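You operate a simulated robot arm through the tools that you are given. There is no shell and no other tool.

You are at the controls of a simulated robot arm. One attempt, no reset.

JOB
Clamp the profile, push the steel bar in flush using the white block, then unclamp.
Fine: the profile in the jig; the block goes back where it stood. Set down upright: white block.

Only the result counts: the job must be done as asked and must still hold three seconds after the hand-in. Knocking over, shifting, dropping, spilling or breaking anything else fails it.

ROBOT AND FRAMES
A 7-joint arm with a two-finger parallel gripper, fixed in place. Base frame: the origin is at the foot of the arm, x ahead of it, y to its left, z up; the work surface is at about z = 840. Lengths are in mm, angles in rad, forces in N, time in s.
Its first joint turns from -2.304 to 2.304 rad. Payload 3.91 kg.
Tool frame: the origin (TCP) lies between the finger pads and is the grasp point; the fingertips stand 30 mm ahead of it; z points along the fingers, y is the line along which they close. The gripper opens to 110 mm. The fingers are 20 mm wide and 10 mm thick; the gripper's body (48 by 112 mm) begins 55 mm behind the TCP.
Orientation is that of the tool frame in the base frame, as [roll, pitch, yaw] about the fixed x, y, z axes, in that order (R = Rz(yaw) Ry(pitch) Rx(roll)). With the fingers straight down and closing along the base's y, the tool's x points along the base's -x, its y along +y and its z along -z.

CONTROLS
- The arm moves only by the tool send_rows. Its argument "motion" is a list of rows, each a list of 3 entries, a list of its own where there are three numbers: the turn, a rotation vector about the tool's x, y, z in units of 8 degrees (1.0 is 8 degrees), then the shift along the tool's x, y, z in units of 20 mm (1.0 is 20 mm), then the opening in per cent of the stroke, from 0 (shut) to 100 (fully open). In form: [[[ax, ay, az], [x, y, z], hand], ...]. A call has 1 to 20 rows; each row shifts and turns the commanded pose from where the row before left it, along the tool's axes as they then stand. A call with a number of a shift or a turn outside -1 to 1 is refused whole. A row lasts 0.2 s, in which the tool goes at most 50 mm and 0.15 rad; a call with a longer step from one row to the next is refused whole, and so is a gripper value outside its range. A pose out of reach is approached as far as the arm can. The call stops where the force on the tool passes 90 N (or 10 N more than at its start, if that is more) or the arm is blocked; 0.2 s more then pass. Each finger travels about 108 mm/s and halts on what it meets, pressing with about 37 N; the grip force reading is that of the motor and also rises with nothing between the fingers. The clock runs only during rows and for 0.2 s after the last one: add rows that do not move to give the fingers time. The reply holds the time, the measured pose of the TCP, the force on the tool along the base axes, the opening and the grip force, in the units named above and with some noise, with the torque about the TCP (base axes, N m) and any sound that the robot's microphone picked up.
- Cameras (640 x 400 px; columns grow to the right, rows downward): "scene" is fixed at [49.8, 645.2, 1434.7]; the picture's right is [-0.09, -1.00, 0.00], its down [-0.87, 0.08, -0.48] and it looks along [0.48, -0.04, -0.88] (base axes); focal length 214 px, centre (320, 200). "wrist" rides on the gripper at [72, 17, -103] in the tool frame; the picture's right is [-0.23, 0.97, 0.00], its down [-0.76, -0.18, -0.62] and it looks along [-0.61, -0.14, 0.78] (tool axes); focal length 222 px, centre (320, 200). There is no depth. A picture from a camera that has moved, and an enlarged one, comes with that camera's place and axes in the base frame and with its lens. The place of the scene camera against the robot may be out by one fixed shift of up to 12 mm in any direction.
- capture(camera): a new picture of that camera. The clock stands still meanwhile.
- enlarge(camera, box): a new picture of the part [left, top, right, bottom] of that camera's present view, enlarged. The clock stands still meanwhile.
- hand_in(): hands the job in; it is judged then, once.

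Nothing tells you positions but the pictures and the camera data. Unless the task says otherwise, let go and move clear before handing in.

The tools are called after "Call:" as name(argument=value, ...) on one line, values as JSON. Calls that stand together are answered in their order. send_rows: Moves the arm, as the interface text tells. Its arguments: {"type":"object","properties":{"motion":{"type":"array"}},"required":["motion"]} The other tools are called the same way: capture (camera) takes a picture; enlarge (camera, box) takes an enlarged picture of a part of a camera's view; hand_in () hands the job in.

At the start:

```text
t: 0.0
ee_pos: [361.2, 426.0, 1239.4]
tcp_rot: [3.141, -0.001, -3.141]
wrist_force: [0.6, -0.4, -0.5]
torque: [0.03, 0.02, -0.04]
gripper_width: 110.0
finger_force: 0.0
```

scene: 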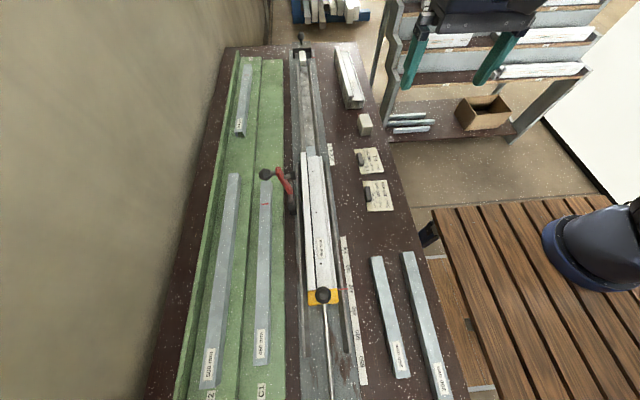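
wrist: 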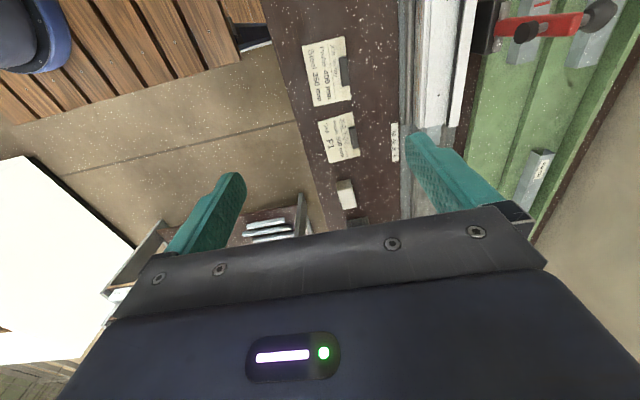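

The bench has a jig channel with a white profile, a red-handled clamp, a small white block and several steel bars. I'll look closer before moving.

Call:
enlarge(camera="scene", box=[240, 130, 400, 230])

Call:
enlarge(camera="scene", box=[240, 30, 400, 130])

Call:
enlarge(camera="scene", box=[260, 220, 420, 320])

Call:
enlarge(camera="scene", box=[260, 300, 420, 400])

Call:
enlarge(camera="wrist", box=[280, 0, 640, 225])

```text
4.00 times, centred on (320, 180) of scene
camera zoom: at [49.8, 645.2, 1434.7], right [-0.09, -1.0, 0.0], down [-0.87, 0.08, -0.48], along [0.48, -0.04, -0.88], focal length 858 px, centre (320, 280)
```

zoom: 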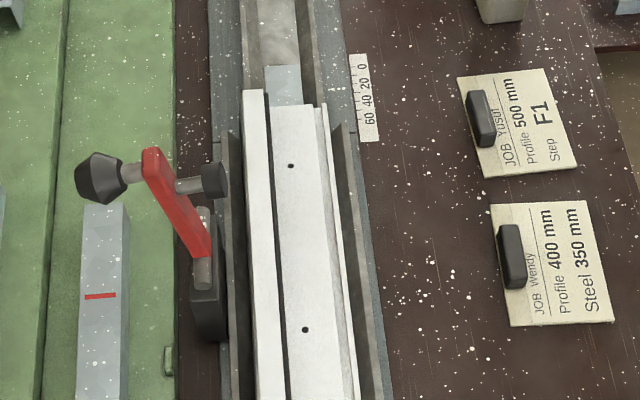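

```text
4.00 times, centred on (320, 80) of scene
camera zoom: at [49.8, 645.2, 1434.7], right [-0.09, -1.0, 0.0], down [-0.87, 0.08, -0.48], along [0.48, -0.04, -0.88], focal length 858 px, centre (320, 680)
```

zoom: 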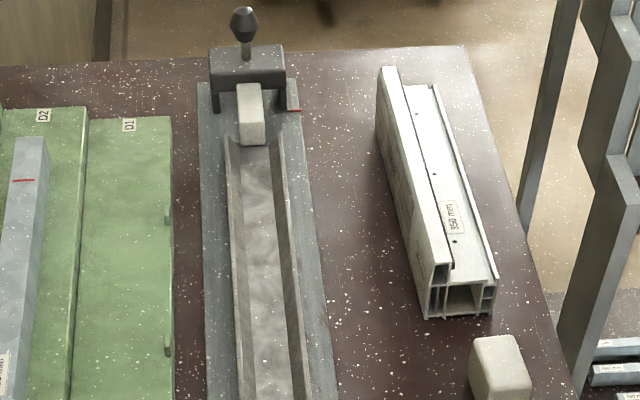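

```text
4.00 times, centred on (340, 270) of scene
camera zoom: at [49.8, 645.2, 1434.7], right [-0.09, -1.0, 0.0], down [-0.87, 0.08, -0.48], along [0.48, -0.04, -0.88], focal length 858 px, centre (240, -80)
```

zoom: 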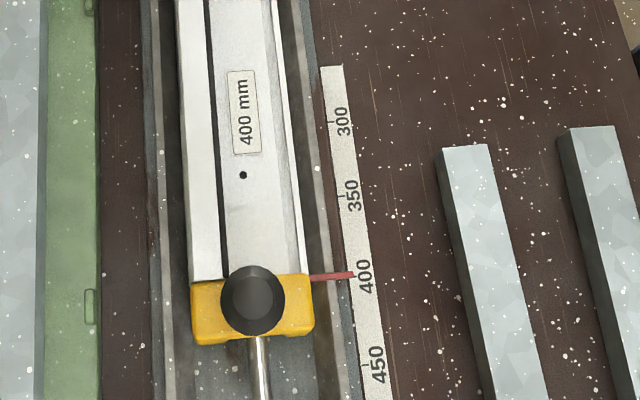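

```text
4.00 times, centred on (340, 350) of scene
camera zoom: at [49.8, 645.2, 1434.7], right [-0.09, -1.0, 0.0], down [-0.87, 0.08, -0.48], along [0.48, -0.04, -0.88], focal length 858 px, centre (240, -400)
```

zoom: 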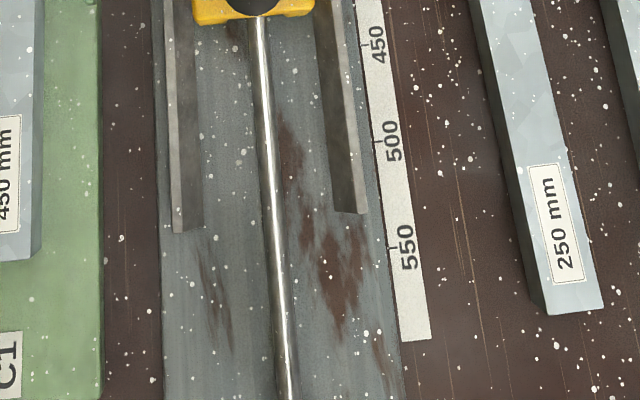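

```text
1.78 times, centred on (460, 112) of wrist
camera zoom: at [288.1, 442.3, 1344.5], right [0.23, 0.97, 0.0], down [0.76, -0.18, 0.62], along [0.61, -0.14, -0.78], focal length 395 px, centre (71, 356)
```

zoom: 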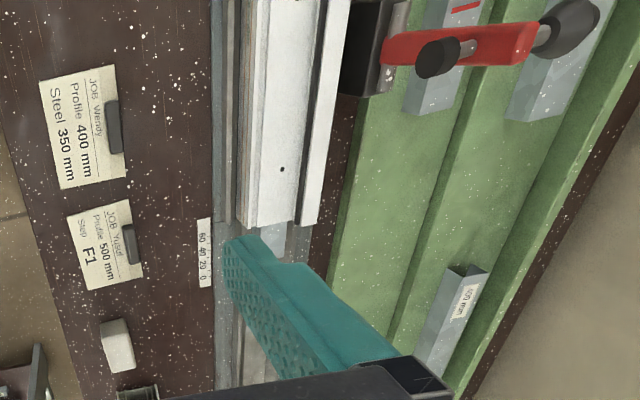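

The block appears to be near (660, 424), and the clamp near (350, 706). The profile lies along x, with the steel bar sticking out of its +x end. I'll move the wrist camera over the jig to look at the clamp.

Call:
send_rows(motion=[[[0, 0, 0], [0.55, 1, 0.45], 100], [[0, 0, 0], [0.55, 1, 0.45], 100], [[0, 0, 0], [0.55, 1, 0.45], 100], [[0, 0, 0], [0.55, 1, 0.45], 100], [[0, 0, 0], [0.55, 1, 0.45], 100], [[0, 0, 0], [0.55, 1, 0.45], 100], [[0, 0, 0], [0.55, 1, 0.45], 100], [[0, 0, 0], [0.55, 1, 0.45], 100], [[0, 0, 0], [0.55, 1, 0.45], 100], [[0, 0, 0], [0.55, 1, 0.45], 100]])

Call:
capture(camera="wrist")

Call:
enlarge(camera="wrist", box=[280, 0, 600, 200])

```text
t: 2.2
ee_pos: [250.8, 626.7, 1150.5]
tcp_rot: [3.141, 0.001, -3.141]
wrist_force: [-0.3, 0.8, 0.6]
torque: [-0.02, 0.02, 0.0]
gripper_width: 110.1
finger_force: 0.0
```

```text
taken
camera wrist: at [178.5, 643.2, 1254.3], right [0.23, 0.97, 0.0], down [0.76, -0.18, 0.62], along [0.61, -0.14, -0.78], focal length 222 px, centre (320, 200)
```

wrist: 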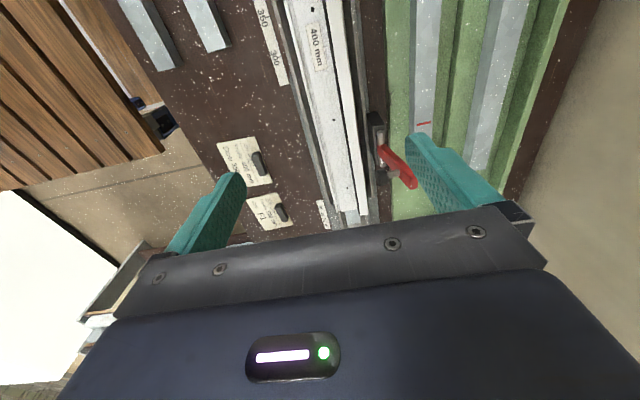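

```text
2.00 times, centred on (440, 100) of wrist
camera zoom: at [178.5, 643.2, 1254.3], right [0.23, 0.97, 0.0], down [0.76, -0.18, 0.62], along [0.61, -0.14, -0.78], focal length 444 px, centre (80, 400)
```

zoom: 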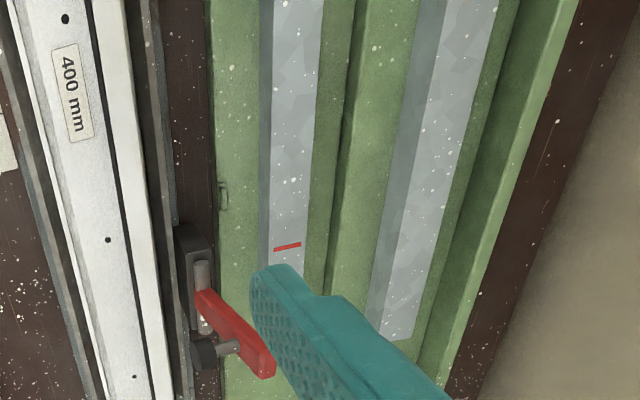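

The clamp sits on the +y side of the channel, and its red lever looks upright (open). I'll yaw the tool so the wrist camera can see it from the -y side.

Call:
send_rows(motion=[[[0, 0, 0], [-1, 0.13, 0], 100], [[0, 0, 0], [-1, 0.13, 0], 100], [[0, 0, 0], [-1, 0.13, 0], 100], [[0, 0, 0], [-1, 0.13, 0], 100], [[0, 0, 0], [-1, 0.13, 0], 100], [[0, 0, -1], [0, 0, 0], 100], [[0, 0, -1], [0, 0, 0], 100], [[0, 0, -1], [0, 0, 0], 100], [[0, 0, -1], [0, 0, 0], 100], [[0, 0, -1], [0, 0, 0], 100], [[0, 0, -1], [0, 0, 0], 100], [[0, 0, -1], [0, 0, 0], 100], [[0, 0, -1], [0, 0, 0], 100], [[0, 0, -1], [0, 0, 0], 100], [[0, 0, -1], [0, 0, 0], 100], [[0, 0, -1], [0, 0, 0], 100], [[0, 0, -0.25], [0, 0, 0], 100]])

Call:
capture(camera="wrist")

Call:
enlarge(camera="wrist", box=[200, 0, 520, 200])

```text
t: 5.8
ee_pos: [352.2, 638.8, 1150.0]
tcp_rot: [-3.141, 0.0, -1.571]
wrist_force: [0.1, 0.0, 0.4]
torque: [0.04, 0.0, 0.01]
gripper_width: 110.0
finger_force: 0.1
```

```text
taken
camera wrist: at [333.8, 566.3, 1254.3], right [-0.97, 0.23, 0.0], down [0.18, 0.76, 0.62], along [0.14, 0.61, -0.78], focal length 222 px, centre (320, 200)
```

wrist: 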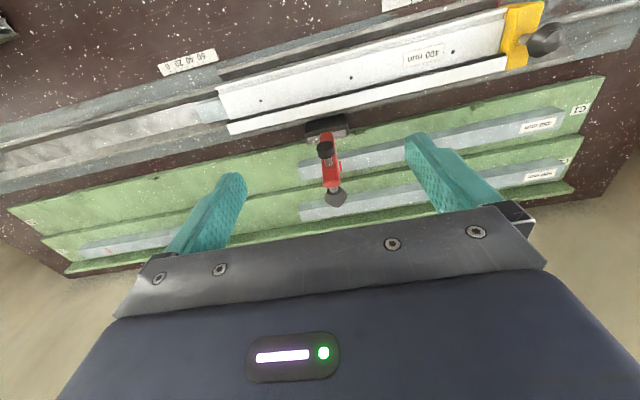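

```text
2.00 times, centred on (360, 100) of wrist
camera zoom: at [333.8, 566.3, 1254.3], right [-0.97, 0.23, 0.0], down [0.18, 0.76, 0.62], along [0.14, 0.61, -0.78], focal length 444 px, centre (240, 400)
```

zoom: 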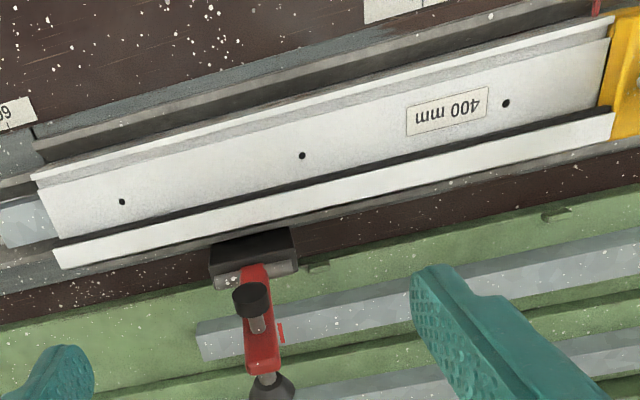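

The clamp matches what I expected: a hinge pin along x, the red arm raised and leaning towards +y, the pad on the -y side and the knob on the +y side. I'll zoom in on the clamp, the bar and the block.

Call:
enlarge(camera="wrist", box=[270, 90, 398, 220])

Call:
enlarge(camera="wrist", box=[100, 20, 300, 145])

Call:
enlarge(camera="scene", box=[250, 150, 314, 190])

```text
3.08 times, centred on (334, 155) of wrist
camera zoom: at [333.8, 566.3, 1254.3], right [-0.97, 0.23, 0.0], down [0.18, 0.76, 0.62], along [0.14, 0.61, -0.78], focal length 684 px, centre (277, 338)
```

zoom: 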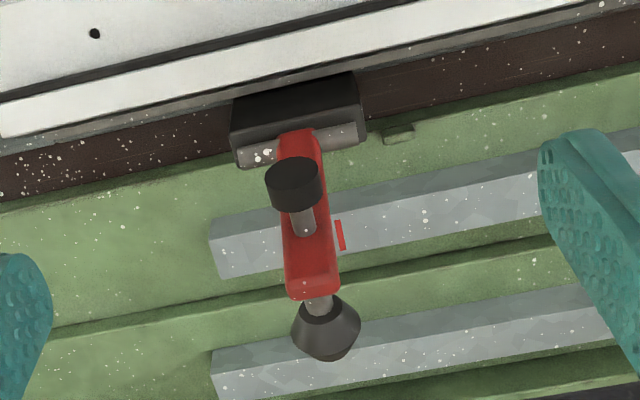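

```text
3.20 times, centred on (200, 82) of wrist
camera zoom: at [333.8, 566.3, 1254.3], right [-0.97, 0.23, 0.0], down [0.18, 0.76, 0.62], along [0.14, 0.61, -0.78], focal length 711 px, centre (704, 576)
```

zoom: 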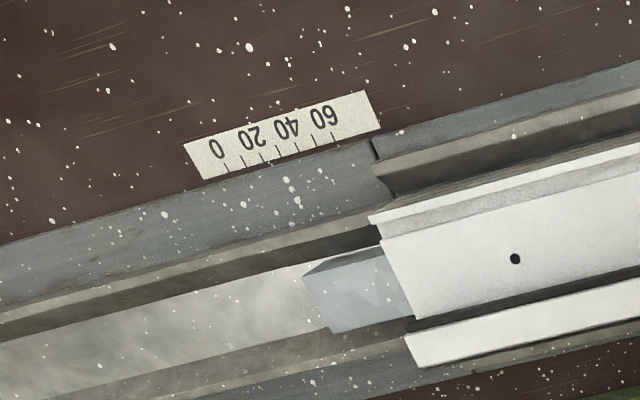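

```text
10.00 times, centred on (282, 170) of scene
camera zoom: at [49.8, 645.2, 1434.7], right [-0.09, -1.0, 0.0], down [-0.87, 0.08, -0.48], along [0.48, -0.04, -0.88], focal length 2145 px, centre (700, 500)
```

zoom: 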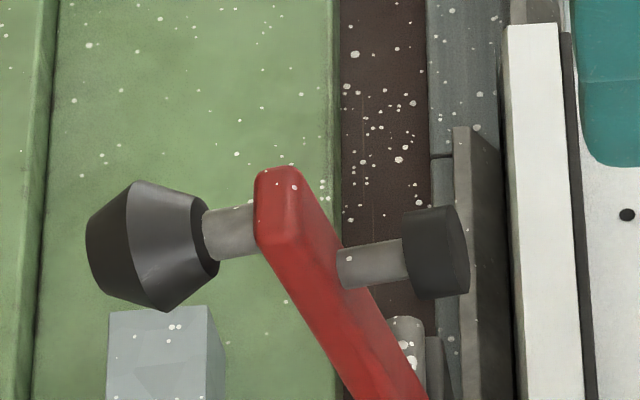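

I estimate the hinge at roughly y 705, z 923, with the arm tip near (356, 719, 1036) and the knob on its +y side. I'll take another view with a different baseline to refine this.

Call:
send_rows(motion=[[[0, 0, 0], [-1, -1, 0], 100], [[0, 0, 0], [-1, -1, 0], 100], [[0, 0, 0], [-1, -1, 0], 100]])

Call:
capture(camera="wrist")

Call:
enlarge(camera="wrist", box=[300, 50, 460, 200])

```text
t: 6.6
ee_pos: [412.0, 700.4, 1150.2]
tcp_rot: [-3.141, 0.001, -1.572]
wrist_force: [0.0, -0.1, 0.7]
torque: [0.02, -0.03, -0.02]
gripper_width: 110.2
finger_force: 0.1
```

```text
taken
camera wrist: at [393.9, 627.2, 1254.3], right [-0.97, 0.23, 0.0], down [0.18, 0.76, 0.62], along [0.14, 0.61, -0.78], focal length 222 px, centre (320, 200)
```

wrist: 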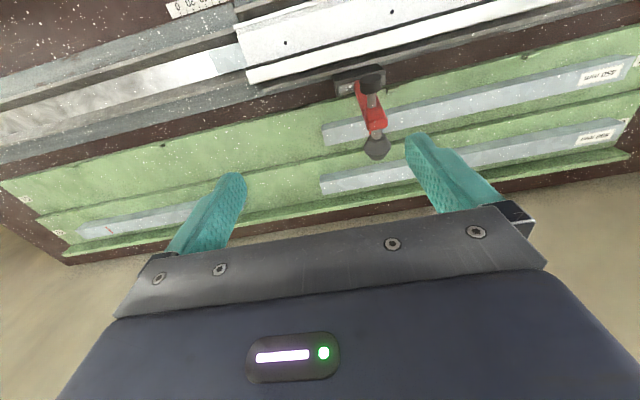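

```text
2.67 times, centred on (380, 125) of wrist
camera zoom: at [393.9, 627.2, 1254.3], right [-0.97, 0.23, 0.0], down [0.18, 0.76, 0.62], along [0.14, 0.61, -0.78], focal length 592 px, centre (160, 400)
```

zoom: 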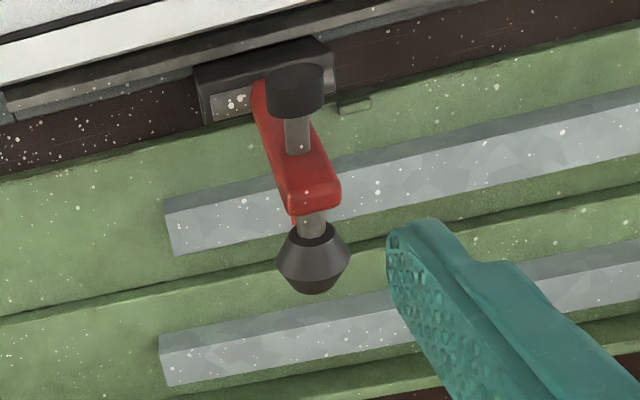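

Call:
enlarge(camera="wrist", box=[330, 50, 410, 100])

Call:
enlarge(camera="scene", box=[260, 160, 324, 220])

```text
8.00 times, centred on (370, 75) of wrist
camera zoom: at [393.9, 627.2, 1254.3], right [-0.97, 0.23, 0.0], down [0.18, 0.76, 0.62], along [0.14, 0.61, -0.78], focal length 1777 px, centre (-80, 1200)
```

zoom: 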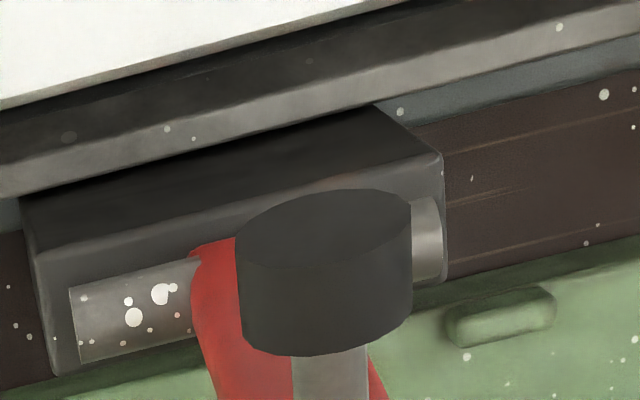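

```text
6.67 times, centred on (292, 190) of scene
camera zoom: at [49.8, 645.2, 1434.7], right [-0.09, -1.0, 0.0], down [-0.87, 0.08, -0.48], along [0.48, -0.04, -0.88], focal length 1430 px, centre (507, 267)
```

zoom: 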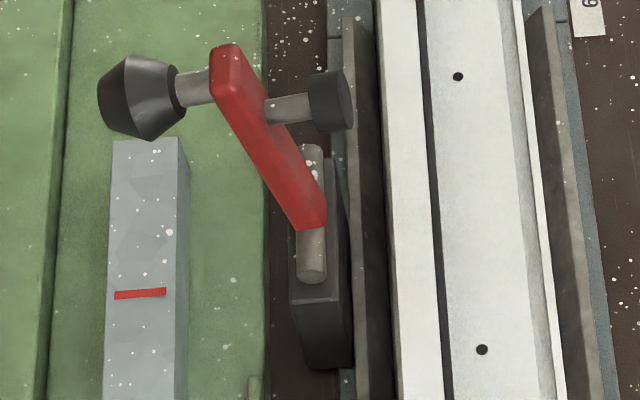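

The geometry is now consistent: hinge axis at y≈705, z≈925, and the knob's widest ring at about (355, 756, 1013) with a diameter of about 31. I'll go above the knob, lower open fingers on its two x sides, and check before gripping.

Call:
send_rows(motion=[[[0, 0, 0], [-0.927, 0.95, 0], 100], [[0, 0, 0], [-0.927, 0.95, 0], 100], [[0, 0, 0], [-0.927, 0.95, 0], 100], [[0, 0, 0], [0, 0, 0.914], 100], [[0, 0, 0], [0, 0, 0.914], 100], [[0, 0, 0], [0, 0, 0.914], 100], [[0, 0, 0], [0, 0, 0.914], 100], [[0, 0, 0], [0, 0, 0.914], 100], [[0, 0, 0], [0, 0, 0.914], 100], [[0, 0, 0], [0, 0, 0.914], 100]])

Call:
capture(camera="wrist")

Call:
enlarge(camera="scene", box=[200, 100, 360, 200])

```text
t: 8.8
ee_pos: [355.4, 753.5, 1022.2]
tcp_rot: [-3.141, 0.0, -1.571]
wrist_force: [-0.4, -0.5, 0.2]
torque: [0.0, -0.03, 0.0]
gripper_width: 110.1
finger_force: 0.0
```

```text
taken
camera wrist: at [337.9, 681.2, 1126.3], right [-0.97, 0.23, 0.0], down [0.18, 0.76, 0.62], along [0.14, 0.61, -0.78], focal length 222 px, centre (320, 200)
```

wrist: 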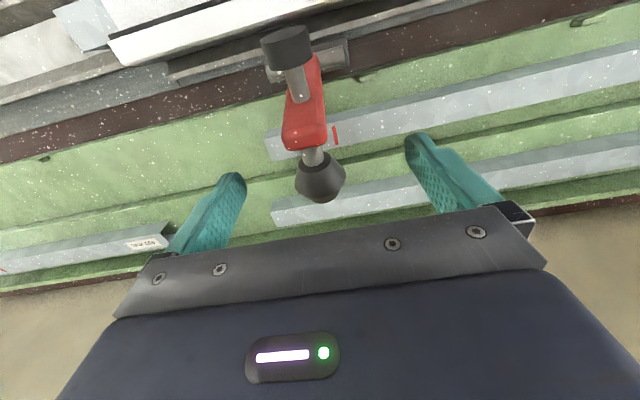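

```text
4.00 times, centred on (280, 150) of scene
camera zoom: at [49.8, 645.2, 1434.7], right [-0.09, -1.0, 0.0], down [-0.87, 0.08, -0.48], along [0.48, -0.04, -0.88], focal length 858 px, centre (480, 400)
```

zoom: 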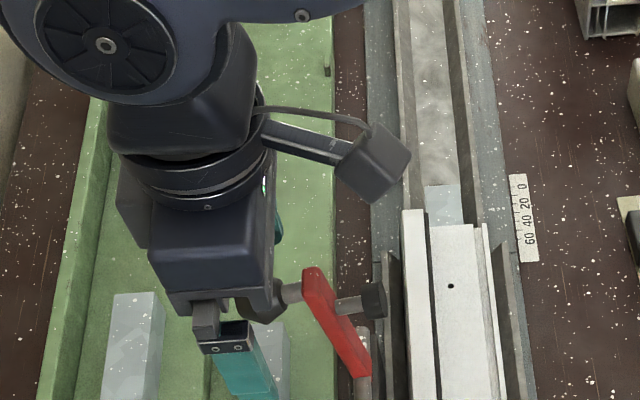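

The fingers straddle the knob, which is centred between them. Now I'll close.

Call:
send_rows(motion=[[[0, 0, 0], [0, 0, 0], 50], [[0, 0, 0], [0, 0, 0], 25], [[0, 0, 0], [0, 0, 0], 15], [[0, 0, 0], [0, 0, 0], 10], [[0, 0, 0], [0, 0, 0], 10]])

Call:
capture(camera="wrist")

```text
t: 10.0
ee_pos: [354.9, 754.5, 1021.9]
tcp_rot: [3.141, -0.001, -1.571]
wrist_force: [-0.8, -0.8, -1.5]
torque: [0.04, 0.0, 0.0]
gripper_width: 31.5
finger_force: 45.4
```

```text
taken
camera wrist: at [337.9, 681.4, 1126.3], right [-0.97, 0.23, 0.0], down [0.18, 0.76, 0.62], along [0.14, 0.61, -0.78], focal length 222 px, centre (320, 200)
```

wrist: 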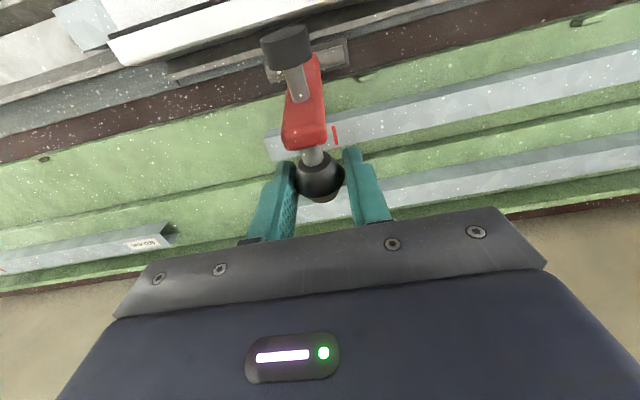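

Gripped at 31.5 mm. Now I'll swing the arm along its arc towards -y, starting with three small steps to check the forces.

Call:
send_rows(motion=[[[0, 0, 0], [0.635, 0, -0.305], 10], [[0, 0, 0], [0.6725, 0, -0.215], 10], [[0, 0, 0], [0.695, 0, -0.115], 10]])

Call:
capture(camera="wrist")

```text
t: 10.8
ee_pos: [355.8, 715.0, 1035.2]
tcp_rot: [-3.139, 0.002, -1.569]
wrist_force: [7.7, 12.5, 4.6]
torque: [1.32, -0.15, 0.01]
gripper_width: 31.3
finger_force: 45.1
```

```text
taken
camera wrist: at [337.7, 641.2, 1139.6], right [-0.97, 0.23, 0.0], down [0.18, 0.76, 0.62], along [0.14, 0.61, -0.78], focal length 222 px, centre (320, 200)
```

wrist: 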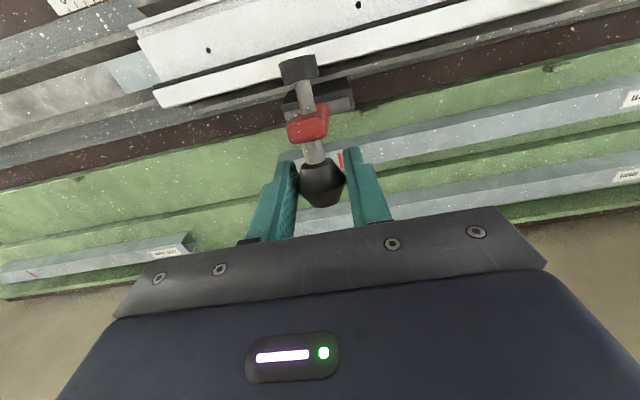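

The arm follows with low force, so I'll continue along the arc.

Call:
send_rows(motion=[[[0, 0, 0], [0.705, 0, -0.02], 10], [[0, 0, 0], [0.7, 0, 0.08], 10], [[0, 0, 0], [0.685, 0, 0.175], 10], [[0, 0, 0], [0.65, 0, 0.265], 10]])

Call:
capture(camera="wrist")

Call:
enlarge(camera="scene", box=[240, 130, 400, 230])

```text
t: 11.8
ee_pos: [355.8, 660.0, 1025.8]
tcp_rot: [3.14, 0.0, -1.573]
wrist_force: [5.7, 6.2, 14.4]
torque: [1.25, -0.05, -0.03]
gripper_width: 31.3
finger_force: 45.3
```

```text
taken
camera wrist: at [337.7, 586.3, 1129.9], right [-0.97, 0.23, 0.0], down [0.18, 0.76, 0.62], along [0.14, 0.61, -0.78], focal length 222 px, centre (320, 200)
```

wrist: 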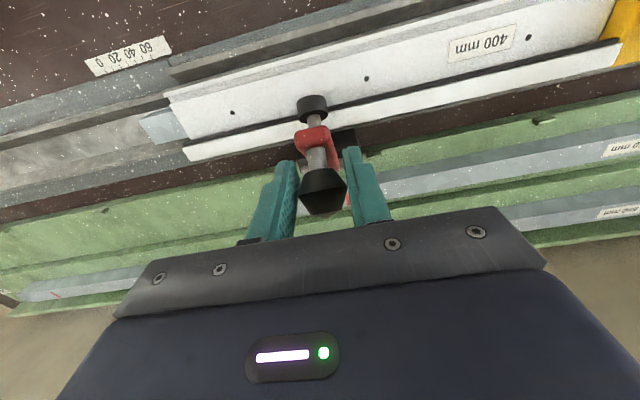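

```text
4.00 times, centred on (320, 180) of scene
camera zoom: at [49.8, 645.2, 1434.7], right [-0.09, -1.0, 0.0], down [-0.87, 0.08, -0.48], along [0.48, -0.04, -0.88], focal length 858 px, centre (320, 280)
```

zoom: 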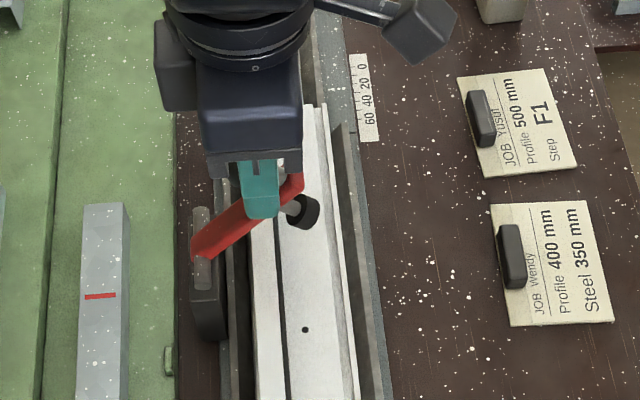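

The knob is pivoting in the grip as planned. I'll carry on down the arc.

Call:
send_rows(motion=[[[0, 0, 0], [0.61, 0, 0.36], 10], [[0, 0, 0], [0.55, 0, 0.435], 10], [[0, 0, 0], [0.485, 0, 0.51], 10]])

Call:
enlarge(camera="scene", box=[240, 130, 400, 230])

Call:
capture(camera="wrist")

```text
t: 12.6
ee_pos: [354.7, 626.0, 998.7]
tcp_rot: [-3.141, 0.001, -1.573]
wrist_force: [11.4, -0.8, 15.9]
torque: [1.21, 0.0, -0.13]
gripper_width: 31.4
finger_force: 45.2
```

```text
4.00 times, centred on (320, 180) of scene
camera zoom: at [49.8, 645.2, 1434.7], right [-0.09, -1.0, 0.0], down [-0.87, 0.08, -0.48], along [0.48, -0.04, -0.88], focal length 858 px, centre (320, 280)
```

zoom: 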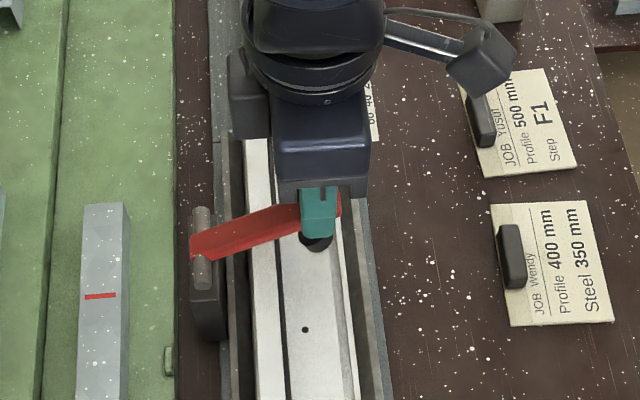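

```text
taken
camera wrist: at [337.6, 553.2, 1103.3], right [-0.97, 0.23, 0.0], down [0.18, 0.76, 0.62], along [0.14, 0.61, -0.78], focal length 222 px, centre (320, 200)
```

wrist: 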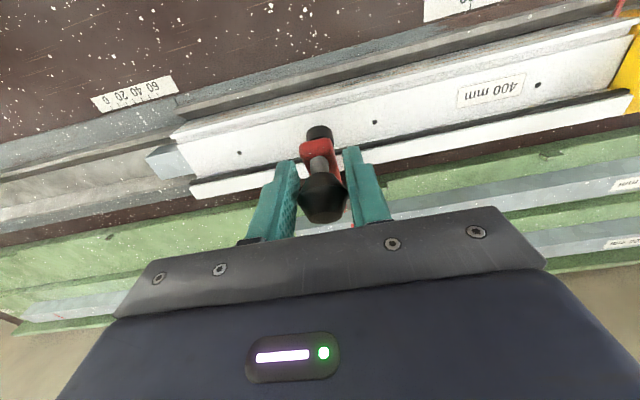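

Call:
send_rows(motion=[[[0, 0, 0], [0.215, 0, 0.28], 10], [[0, 0, 0], [0.195, 0, 0.295], 10], [[0, 0, 0], [0.175, 0, 0.305], 10]])

Call:
enlarge(camera="scene", box=[240, 130, 400, 230])

Call:
capture(camera="wrist")

```text
t: 13.4
ee_pos: [354.6, 614.4, 981.2]
tcp_rot: [3.141, -0.001, -1.572]
wrist_force: [10.3, -5.9, 17.0]
torque: [1.29, -0.03, -0.12]
gripper_width: 31.3
finger_force: 44.6
```

```text
4.00 times, centred on (320, 180) of scene
camera zoom: at [49.8, 645.2, 1434.7], right [-0.09, -1.0, 0.0], down [-0.87, 0.08, -0.48], along [0.48, -0.04, -0.88], focal length 858 px, centre (320, 280)
```

zoom: 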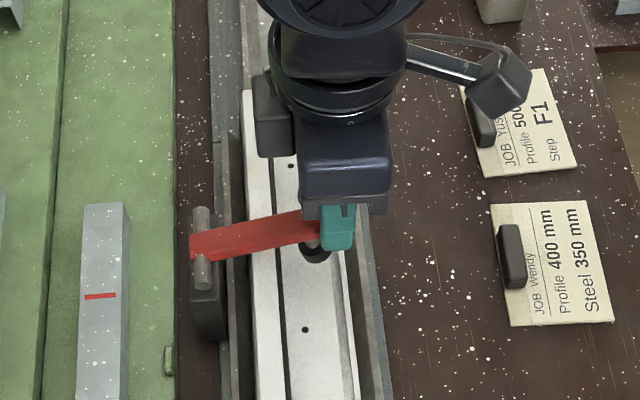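

```text
taken
camera wrist: at [337.7, 541.3, 1085.7], right [-0.97, 0.23, 0.0], down [0.18, 0.76, 0.62], along [0.14, 0.61, -0.78], focal length 222 px, centre (320, 200)
```

wrist: 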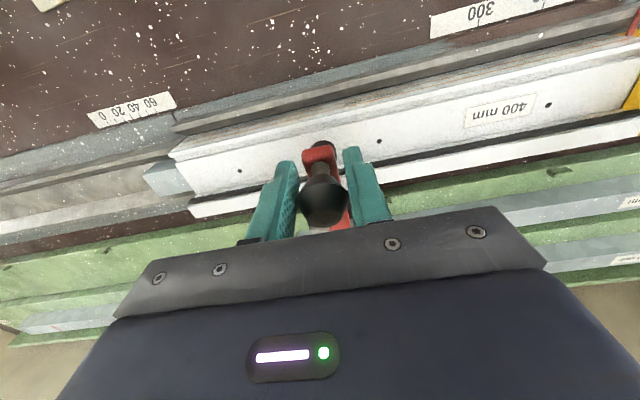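

Call:
send_rows(motion=[[[0, 0, 0], [0.115, 0, 0.235], 10], [[0, 0, 0], [0.1, 0, 0.24], 10], [[0, 0, 0], [0.08, 0, 0.24], 10]])

Call:
enlarge(camera="scene", box=[260, 150, 356, 210])

Call:
enlarge(camera="wrist", box=[260, 100, 420, 200])

```text
t: 14.2
ee_pos: [356.2, 608.7, 966.2]
tcp_rot: [-3.142, 0.0, -1.573]
wrist_force: [15.9, -14.6, 17.9]
torque: [1.16, 0.03, -0.13]
gripper_width: 31.6
finger_force: 44.8
```

```text
6.67 times, centred on (308, 180) of scene
camera zoom: at [49.8, 645.2, 1434.7], right [-0.09, -1.0, 0.0], down [-0.87, 0.08, -0.48], along [0.48, -0.04, -0.88], focal length 1430 px, centre (400, 333)
```

zoom: 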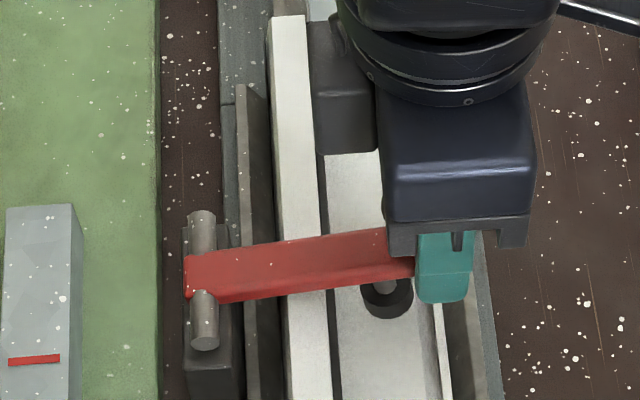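

```text
4.00 times, centred on (340, 150) of wrist
camera zoom: at [337.6, 535.5, 1070.8], right [-0.97, 0.23, 0.0], down [0.18, 0.76, 0.62], along [0.14, 0.61, -0.78], focal length 888 px, centre (240, 400)
```

zoom: 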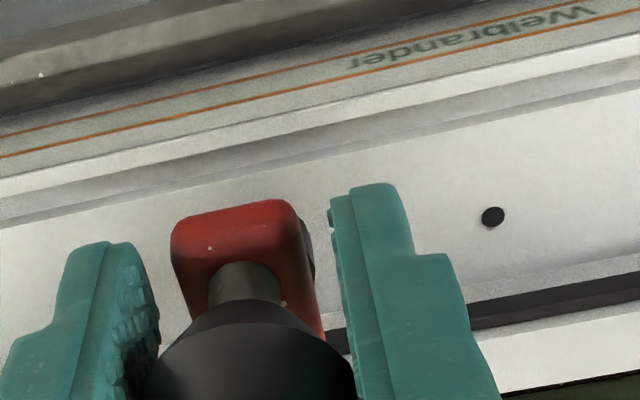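

Call:
send_rows(motion=[[[0, 0, 0], [0, 0, 0.2], 10], [[0, 0, 0], [0, 0, 0.2], 10]])

Call:
enlarge(camera="scene", box=[260, 150, 356, 210])

```text
t: 14.8
ee_pos: [354.3, 607.6, 959.0]
tcp_rot: [-3.14, -0.001, -1.571]
wrist_force: [16.1, -28.9, 16.3]
torque: [0.86, 0.02, -0.12]
gripper_width: 31.1
finger_force: 44.9
```

```text
6.67 times, centred on (308, 180) of scene
camera zoom: at [49.8, 645.2, 1434.7], right [-0.09, -1.0, 0.0], down [-0.87, 0.08, -0.48], along [0.48, -0.04, -0.88], focal length 1430 px, centre (400, 333)
```

zoom: 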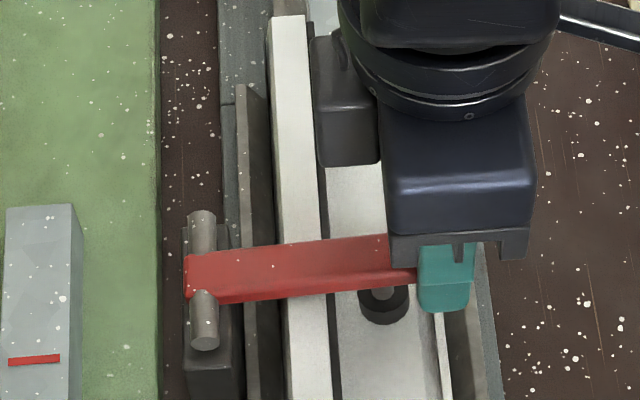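

The force is pulling the tool towards -y, so I'll follow the arc with more -y and keep lowering.

Call:
send_rows(motion=[[[0, 0, 0], [0.2, 0, 0.1], 10], [[0, 0, 0], [0.12, 0, 0.2], 10]])

Call:
enlarge(camera="scene", box=[260, 150, 356, 210])

Call:
enlarge(camera="wrist", box=[260, 100, 420, 200])

```text
t: 15.4
ee_pos: [355.1, 604.0, 953.5]
tcp_rot: [-3.141, 0.002, -1.569]
wrist_force: [24.8, 22.4, -0.9]
torque: [0.97, 0.13, -0.01]
gripper_width: 31.4
finger_force: 45.0
```

```text
6.67 times, centred on (308, 180) of scene
camera zoom: at [49.8, 645.2, 1434.7], right [-0.09, -1.0, 0.0], down [-0.87, 0.08, -0.48], along [0.48, -0.04, -0.88], focal length 1430 px, centre (400, 333)
```

zoom: 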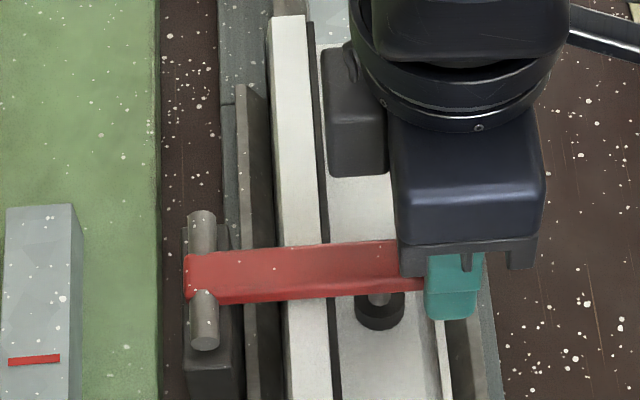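

```text
4.00 times, centred on (340, 150) of wrist
camera zoom: at [337.7, 531.5, 1056.6], right [-0.97, 0.23, 0.0], down [0.18, 0.76, 0.63], along [0.14, 0.61, -0.78], focal length 888 px, centre (240, 400)
```

zoom: 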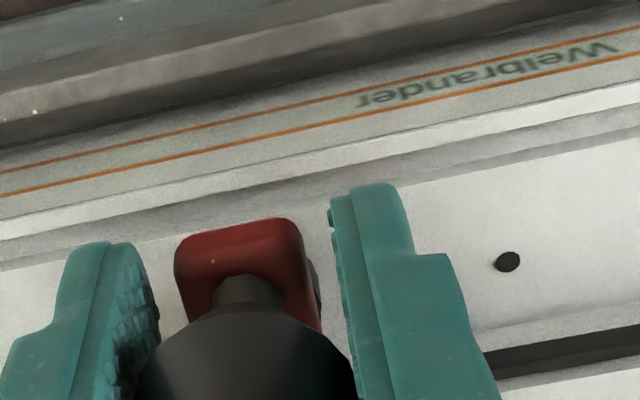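

Call:
send_rows(motion=[[[0, 0, 0], [0, 0, 0.2], 10], [[0, 0, 0], [0, 0, 0.2], 10]])

Call:
enlarge(camera="scene", box=[260, 150, 356, 210])

```text
t: 16.0
ee_pos: [355.4, 603.3, 947.7]
tcp_rot: [3.14, 0.001, -1.573]
wrist_force: [21.8, 8.4, 39.2]
torque: [0.03, 0.08, -0.12]
gripper_width: 31.6
finger_force: 45.0
```

```text
6.67 times, centred on (308, 180) of scene
camera zoom: at [49.8, 645.2, 1434.7], right [-0.09, -1.0, 0.0], down [-0.87, 0.08, -0.48], along [0.48, -0.04, -0.88], focal length 1430 px, centre (400, 333)
```

zoom: 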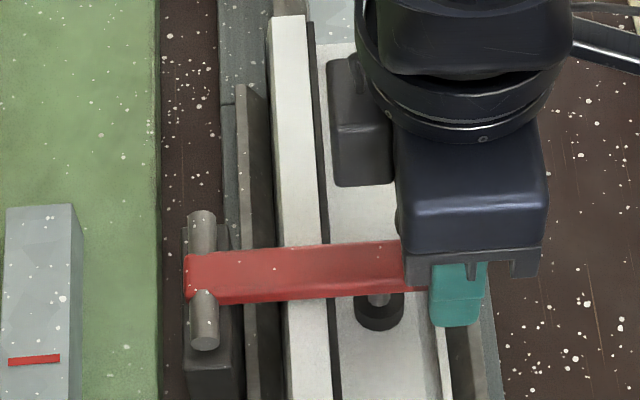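

Call:
send_rows(motion=[[[0, 0, 0], [0, 0, 0.15], 10], [[0, 0, 0], [0, 0, 0.15], 10], [[0, 0, 0], [0, 0, 0], 10]])

Call:
enlarge(camera="scene", box=[260, 150, 356, 210])

Call:
capture(camera="wrist")

```text
t: 16.8
ee_pos: [356.7, 603.4, 939.8]
tcp_rot: [-3.141, 0.0, -1.573]
wrist_force: [20.4, 3.5, 37.8]
torque: [-0.04, 0.21, -0.17]
gripper_width: 31.1
finger_force: 45.3
```

```text
6.67 times, centred on (308, 180) of scene
camera zoom: at [49.8, 645.2, 1434.7], right [-0.09, -1.0, 0.0], down [-0.87, 0.08, -0.48], along [0.48, -0.04, -0.88], focal length 1430 px, centre (400, 333)
```

zoom: 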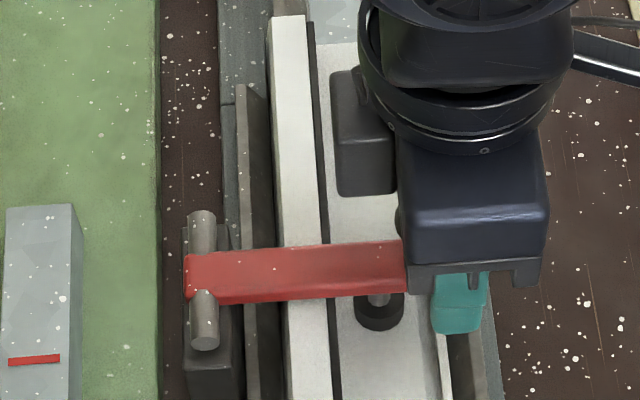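

```text
taken
camera wrist: at [337.7, 529.0, 1044.2], right [-0.97, 0.23, 0.0], down [0.18, 0.76, 0.62], along [0.14, 0.61, -0.78], focal length 222 px, centre (320, 200)
```

wrist: 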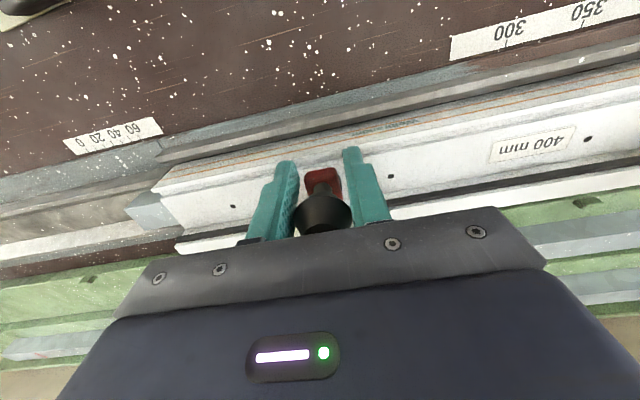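

The fingers are now sliding on the knob while the arm stays put, so the pad seems to be seated on the profile. I'll let go, rise, look, and then press from above with closed fingers.

Call:
send_rows(motion=[[[0, 0, 0], [0, 0, 0], 45], [[0, 0, 0], [0, 0, 0], 60], [[0, 0, 0], [0, 0, -1], 60], [[0, 0, 0], [0, 0, -1], 60], [[0, 0, 0], [0, 0, -1], 60], [[0, 0, 0], [0, 0, -1], 60], [[0, 0, 0], [0, 0, -1], 60]])

Call:
enlarge(camera="scene", box=[260, 150, 356, 210])

Call:
capture(camera="wrist")

Call:
enlarge(camera="wrist", box=[260, 110, 420, 210])

```text
t: 18.4
ee_pos: [354.2, 601.7, 1037.2]
tcp_rot: [-3.14, -0.001, -1.574]
wrist_force: [0.1, 0.5, -0.9]
torque: [0.01, 0.05, 0.0]
gripper_width: 66.0
finger_force: 0.1
```

```text
6.67 times, centred on (308, 180) of scene
camera zoom: at [49.8, 645.2, 1434.7], right [-0.09, -1.0, 0.0], down [-0.87, 0.08, -0.48], along [0.48, -0.04, -0.88], focal length 1430 px, centre (400, 333)
```

zoom: 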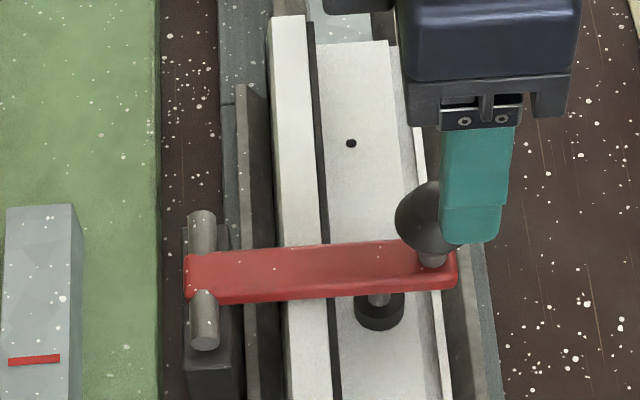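

```text
taken
camera wrist: at [337.2, 529.7, 1142.3], right [-0.97, 0.23, 0.0], down [0.18, 0.76, 0.62], along [0.14, 0.61, -0.78], focal length 222 px, centre (320, 200)
```

wrist: 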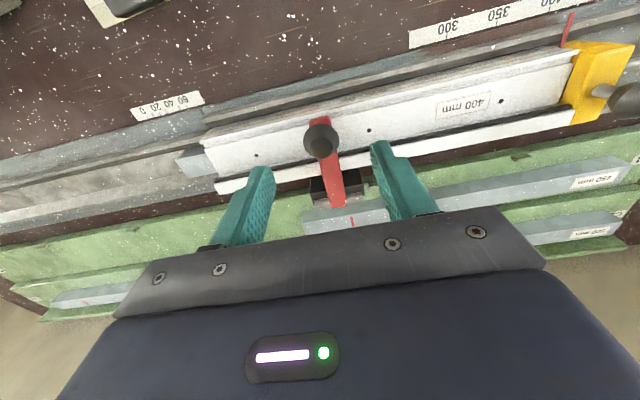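

```text
4.00 times, centred on (340, 160) of wrist
camera zoom: at [337.2, 529.7, 1142.3], right [-0.97, 0.23, 0.0], down [0.18, 0.76, 0.62], along [0.14, 0.61, -0.78], focal length 888 px, centre (240, 360)
```

zoom: 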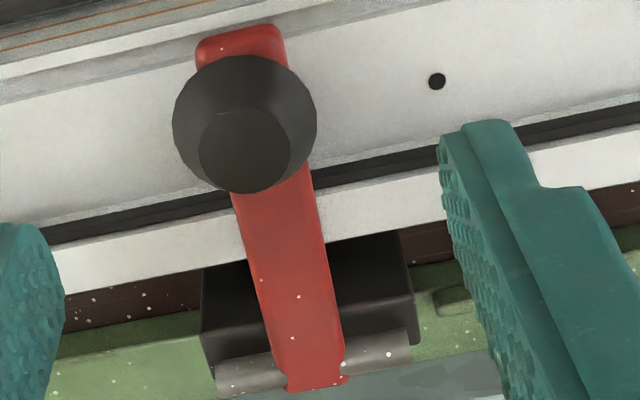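

The knob top is at about (355, 608, 975). I'll close the fingers and press down gently on it to seat the clamp.

Call:
send_rows(motion=[[[0, 0, 0], [-0.3, 0, 0], 30], [[0, 0, 0], [0, 0, 0], 0], [[0, 0, 0], [0, 0, 0], 0], [[0, 0, 0], [0, 0, 0.5], 0], [[0, 0, 0], [0, 0, 0.5], 0], [[0, 0, 0], [0, 0, 0.25], 0]])

Call:
send_rows(motion=[[[0, 0, 0], [0, 0, 0.2], 0], [[0, 0, 0], [0, 0, 0.1], 0]])

Call:
enlarge(camera="scene", box=[260, 150, 356, 210])

```text
t: 19.8
ee_pos: [353.5, 609.2, 1013.4]
tcp_rot: [3.141, 0.0, -1.573]
wrist_force: [0.3, 0.1, -0.9]
torque: [-0.01, 0.01, -0.01]
gripper_width: 0.0
finger_force: 36.4
```

```text
t: 20.4
ee_pos: [354.5, 609.8, 1008.3]
tcp_rot: [-3.141, 0.0, -1.572]
wrist_force: [-0.3, 0.0, -0.2]
torque: [-0.01, 0.03, 0.03]
gripper_width: 0.0
finger_force: 37.6
```

```text
6.67 times, centred on (308, 180) of scene
camera zoom: at [49.8, 645.2, 1434.7], right [-0.09, -1.0, 0.0], down [-0.87, 0.08, -0.48], along [0.48, -0.04, -0.88], focal length 1430 px, centre (400, 333)
```

zoom: 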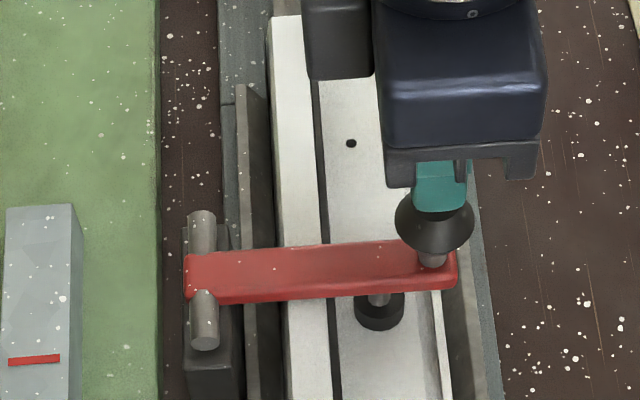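

Call:
send_rows(motion=[[[0, 0, 0], [0, 0, 0.12], 0], [[0, 0, 0], [0, 0, 0.12], 0], [[0, 0, 0], [0, 0, 0.12], 0]])

```text
t: 21.2
ee_pos: [355.2, 608.5, 1004.7]
tcp_rot: [-3.14, 0.002, -1.572]
wrist_force: [-0.6, -15.9, 38.1]
torque: [-0.47, -0.03, -0.05]
gripper_width: 0.2
finger_force: 36.7
```

Contact, at 38 N. I'll press a little further and listen for a click.

Call:
send_rows(motion=[[[0, 0, 0], [0, 0, 0.1], 0], [[0, 0, 0], [0, 0, 0.1], 0]])

Call:
enlarge(camera="scene", box=[260, 150, 356, 210])

```text
t: 21.8
ee_pos: [354.7, 610.0, 1004.3]
tcp_rot: [-3.137, 0.009, -1.574]
wrist_force: [-2.9, -10.3, 24.3]
torque: [-0.35, 0.09, -0.12]
gripper_width: 0.0
finger_force: 37.1
stopped in row 2: the force on the tool passed its limit at 95 N (the readings are from after the stop); the commanded pose is now the measured one
```

```text
6.67 times, centred on (308, 180) of scene
camera zoom: at [49.8, 645.2, 1434.7], right [-0.09, -1.0, 0.0], down [-0.87, 0.08, -0.48], along [0.48, -0.04, -0.88], focal length 1430 px, centre (400, 333)
```

zoom: 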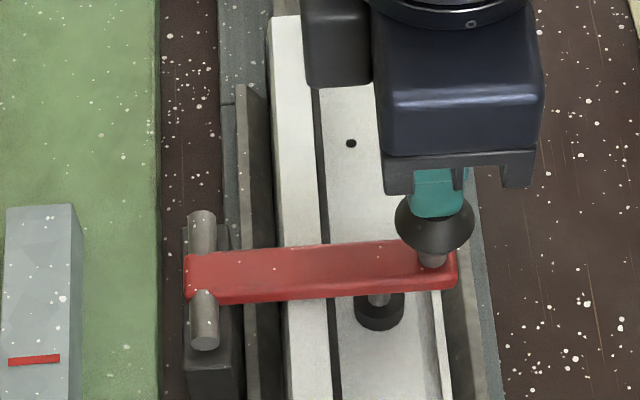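

The arm takes 95 N with no movement, so the clamp is fully closed. Next I'll raise the tool and go look at the white block.

Call:
send_rows(motion=[[[0, 0, 0], [0, 0, -0.5], 0], [[0, 0, 0], [0, 0, -0.95], 20], [[0, 0, 0], [0, 0, -0.95], 40], [[0, 0, 0], [0, 0, -0.95], 60], [[0, 0, 0], [0, 0, -0.95], 80], [[0, 0, 0], [0, 0, -0.95], 100], [[0, 0, 0], [0, 0, -0.95], 100], [[0, 0, 0], [0, 0, -0.95], 100]])

Call:
send_rows(motion=[[[0, 0, 0], [0.69, -0.942, 0], 100], [[0, 0, 0], [0.69, -0.942, 0], 100], [[0, 0, 0], [0.69, -0.942, 0], 100], [[0, 0, 0], [0.69, -0.942, 0], 100], [[0, 0, 0], [0.69, -0.942, 0], 100], [[0, 0, 0], [0.69, -0.942, 0], 100], [[0, 0, 0], [0.69, -0.942, 0], 100], [[0, 0, 0], [0.69, -0.942, 0], 100], [[0, 0, 0], [0.69, -0.942, 0], 100], [[0, 0, 0], [0.69, -0.942, 0], 100], [[0, 0, 0], [0.69, -0.942, 0], 100], [[0, 0, 0], [0.69, -0.942, 0], 100], [[0, 0, 0], [0.69, -0.942, 0], 100]])

Call:
capture(camera="wrist")

Call:
enlarge(camera="wrist", box=[200, 40, 360, 140])

Call:
enlarge(camera="scene", box=[270, 130, 366, 190])

```text
t: 23.6
ee_pos: [354.7, 609.8, 1143.9]
tcp_rot: [-3.14, 0.005, -1.573]
wrist_force: [0.2, -0.2, -0.1]
torque: [-0.03, 0.0, -0.02]
gripper_width: 110.1
finger_force: 0.0
```

```text
t: 26.4
ee_pos: [599.4, 430.0, 1146.0]
tcp_rot: [-3.139, 0.004, -1.57]
wrist_force: [0.7, -0.4, -0.6]
torque: [-0.05, -0.05, -0.03]
gripper_width: 110.2
finger_force: 0.0
```

```text
taken
camera wrist: at [582.0, 356.7, 1250.0], right [-0.97, 0.23, 0.0], down [0.18, 0.76, 0.63], along [0.14, 0.61, -0.78], focal length 222 px, centre (320, 200)
```

wrist: 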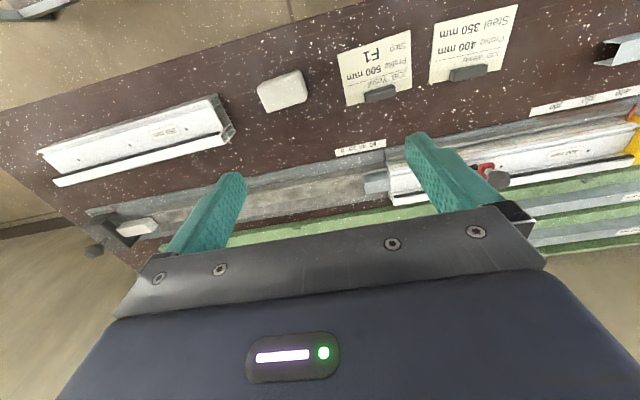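

```text
4.00 times, centred on (280, 90) of wrist
camera zoom: at [582.0, 356.7, 1250.0], right [-0.97, 0.23, 0.0], down [0.18, 0.76, 0.63], along [0.14, 0.61, -0.78], focal length 888 px, centre (480, 640)
```

zoom: 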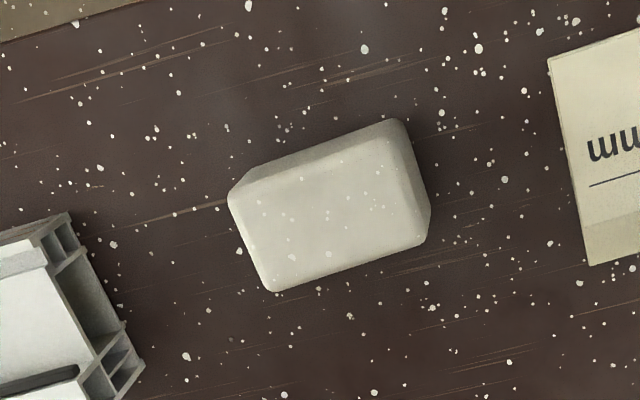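

```text
6.67 times, centred on (318, 160) of scene
camera zoom: at [49.8, 645.2, 1434.7], right [-0.09, -1.0, 0.0], down [-0.87, 0.08, -0.48], along [0.48, -0.04, -0.88], focal length 1430 px, centre (333, 467)
```

zoom: 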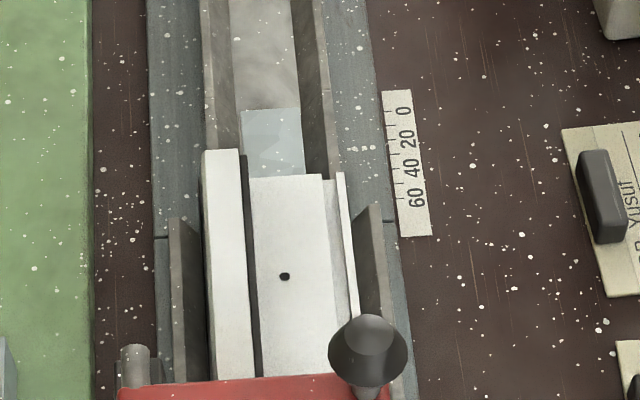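

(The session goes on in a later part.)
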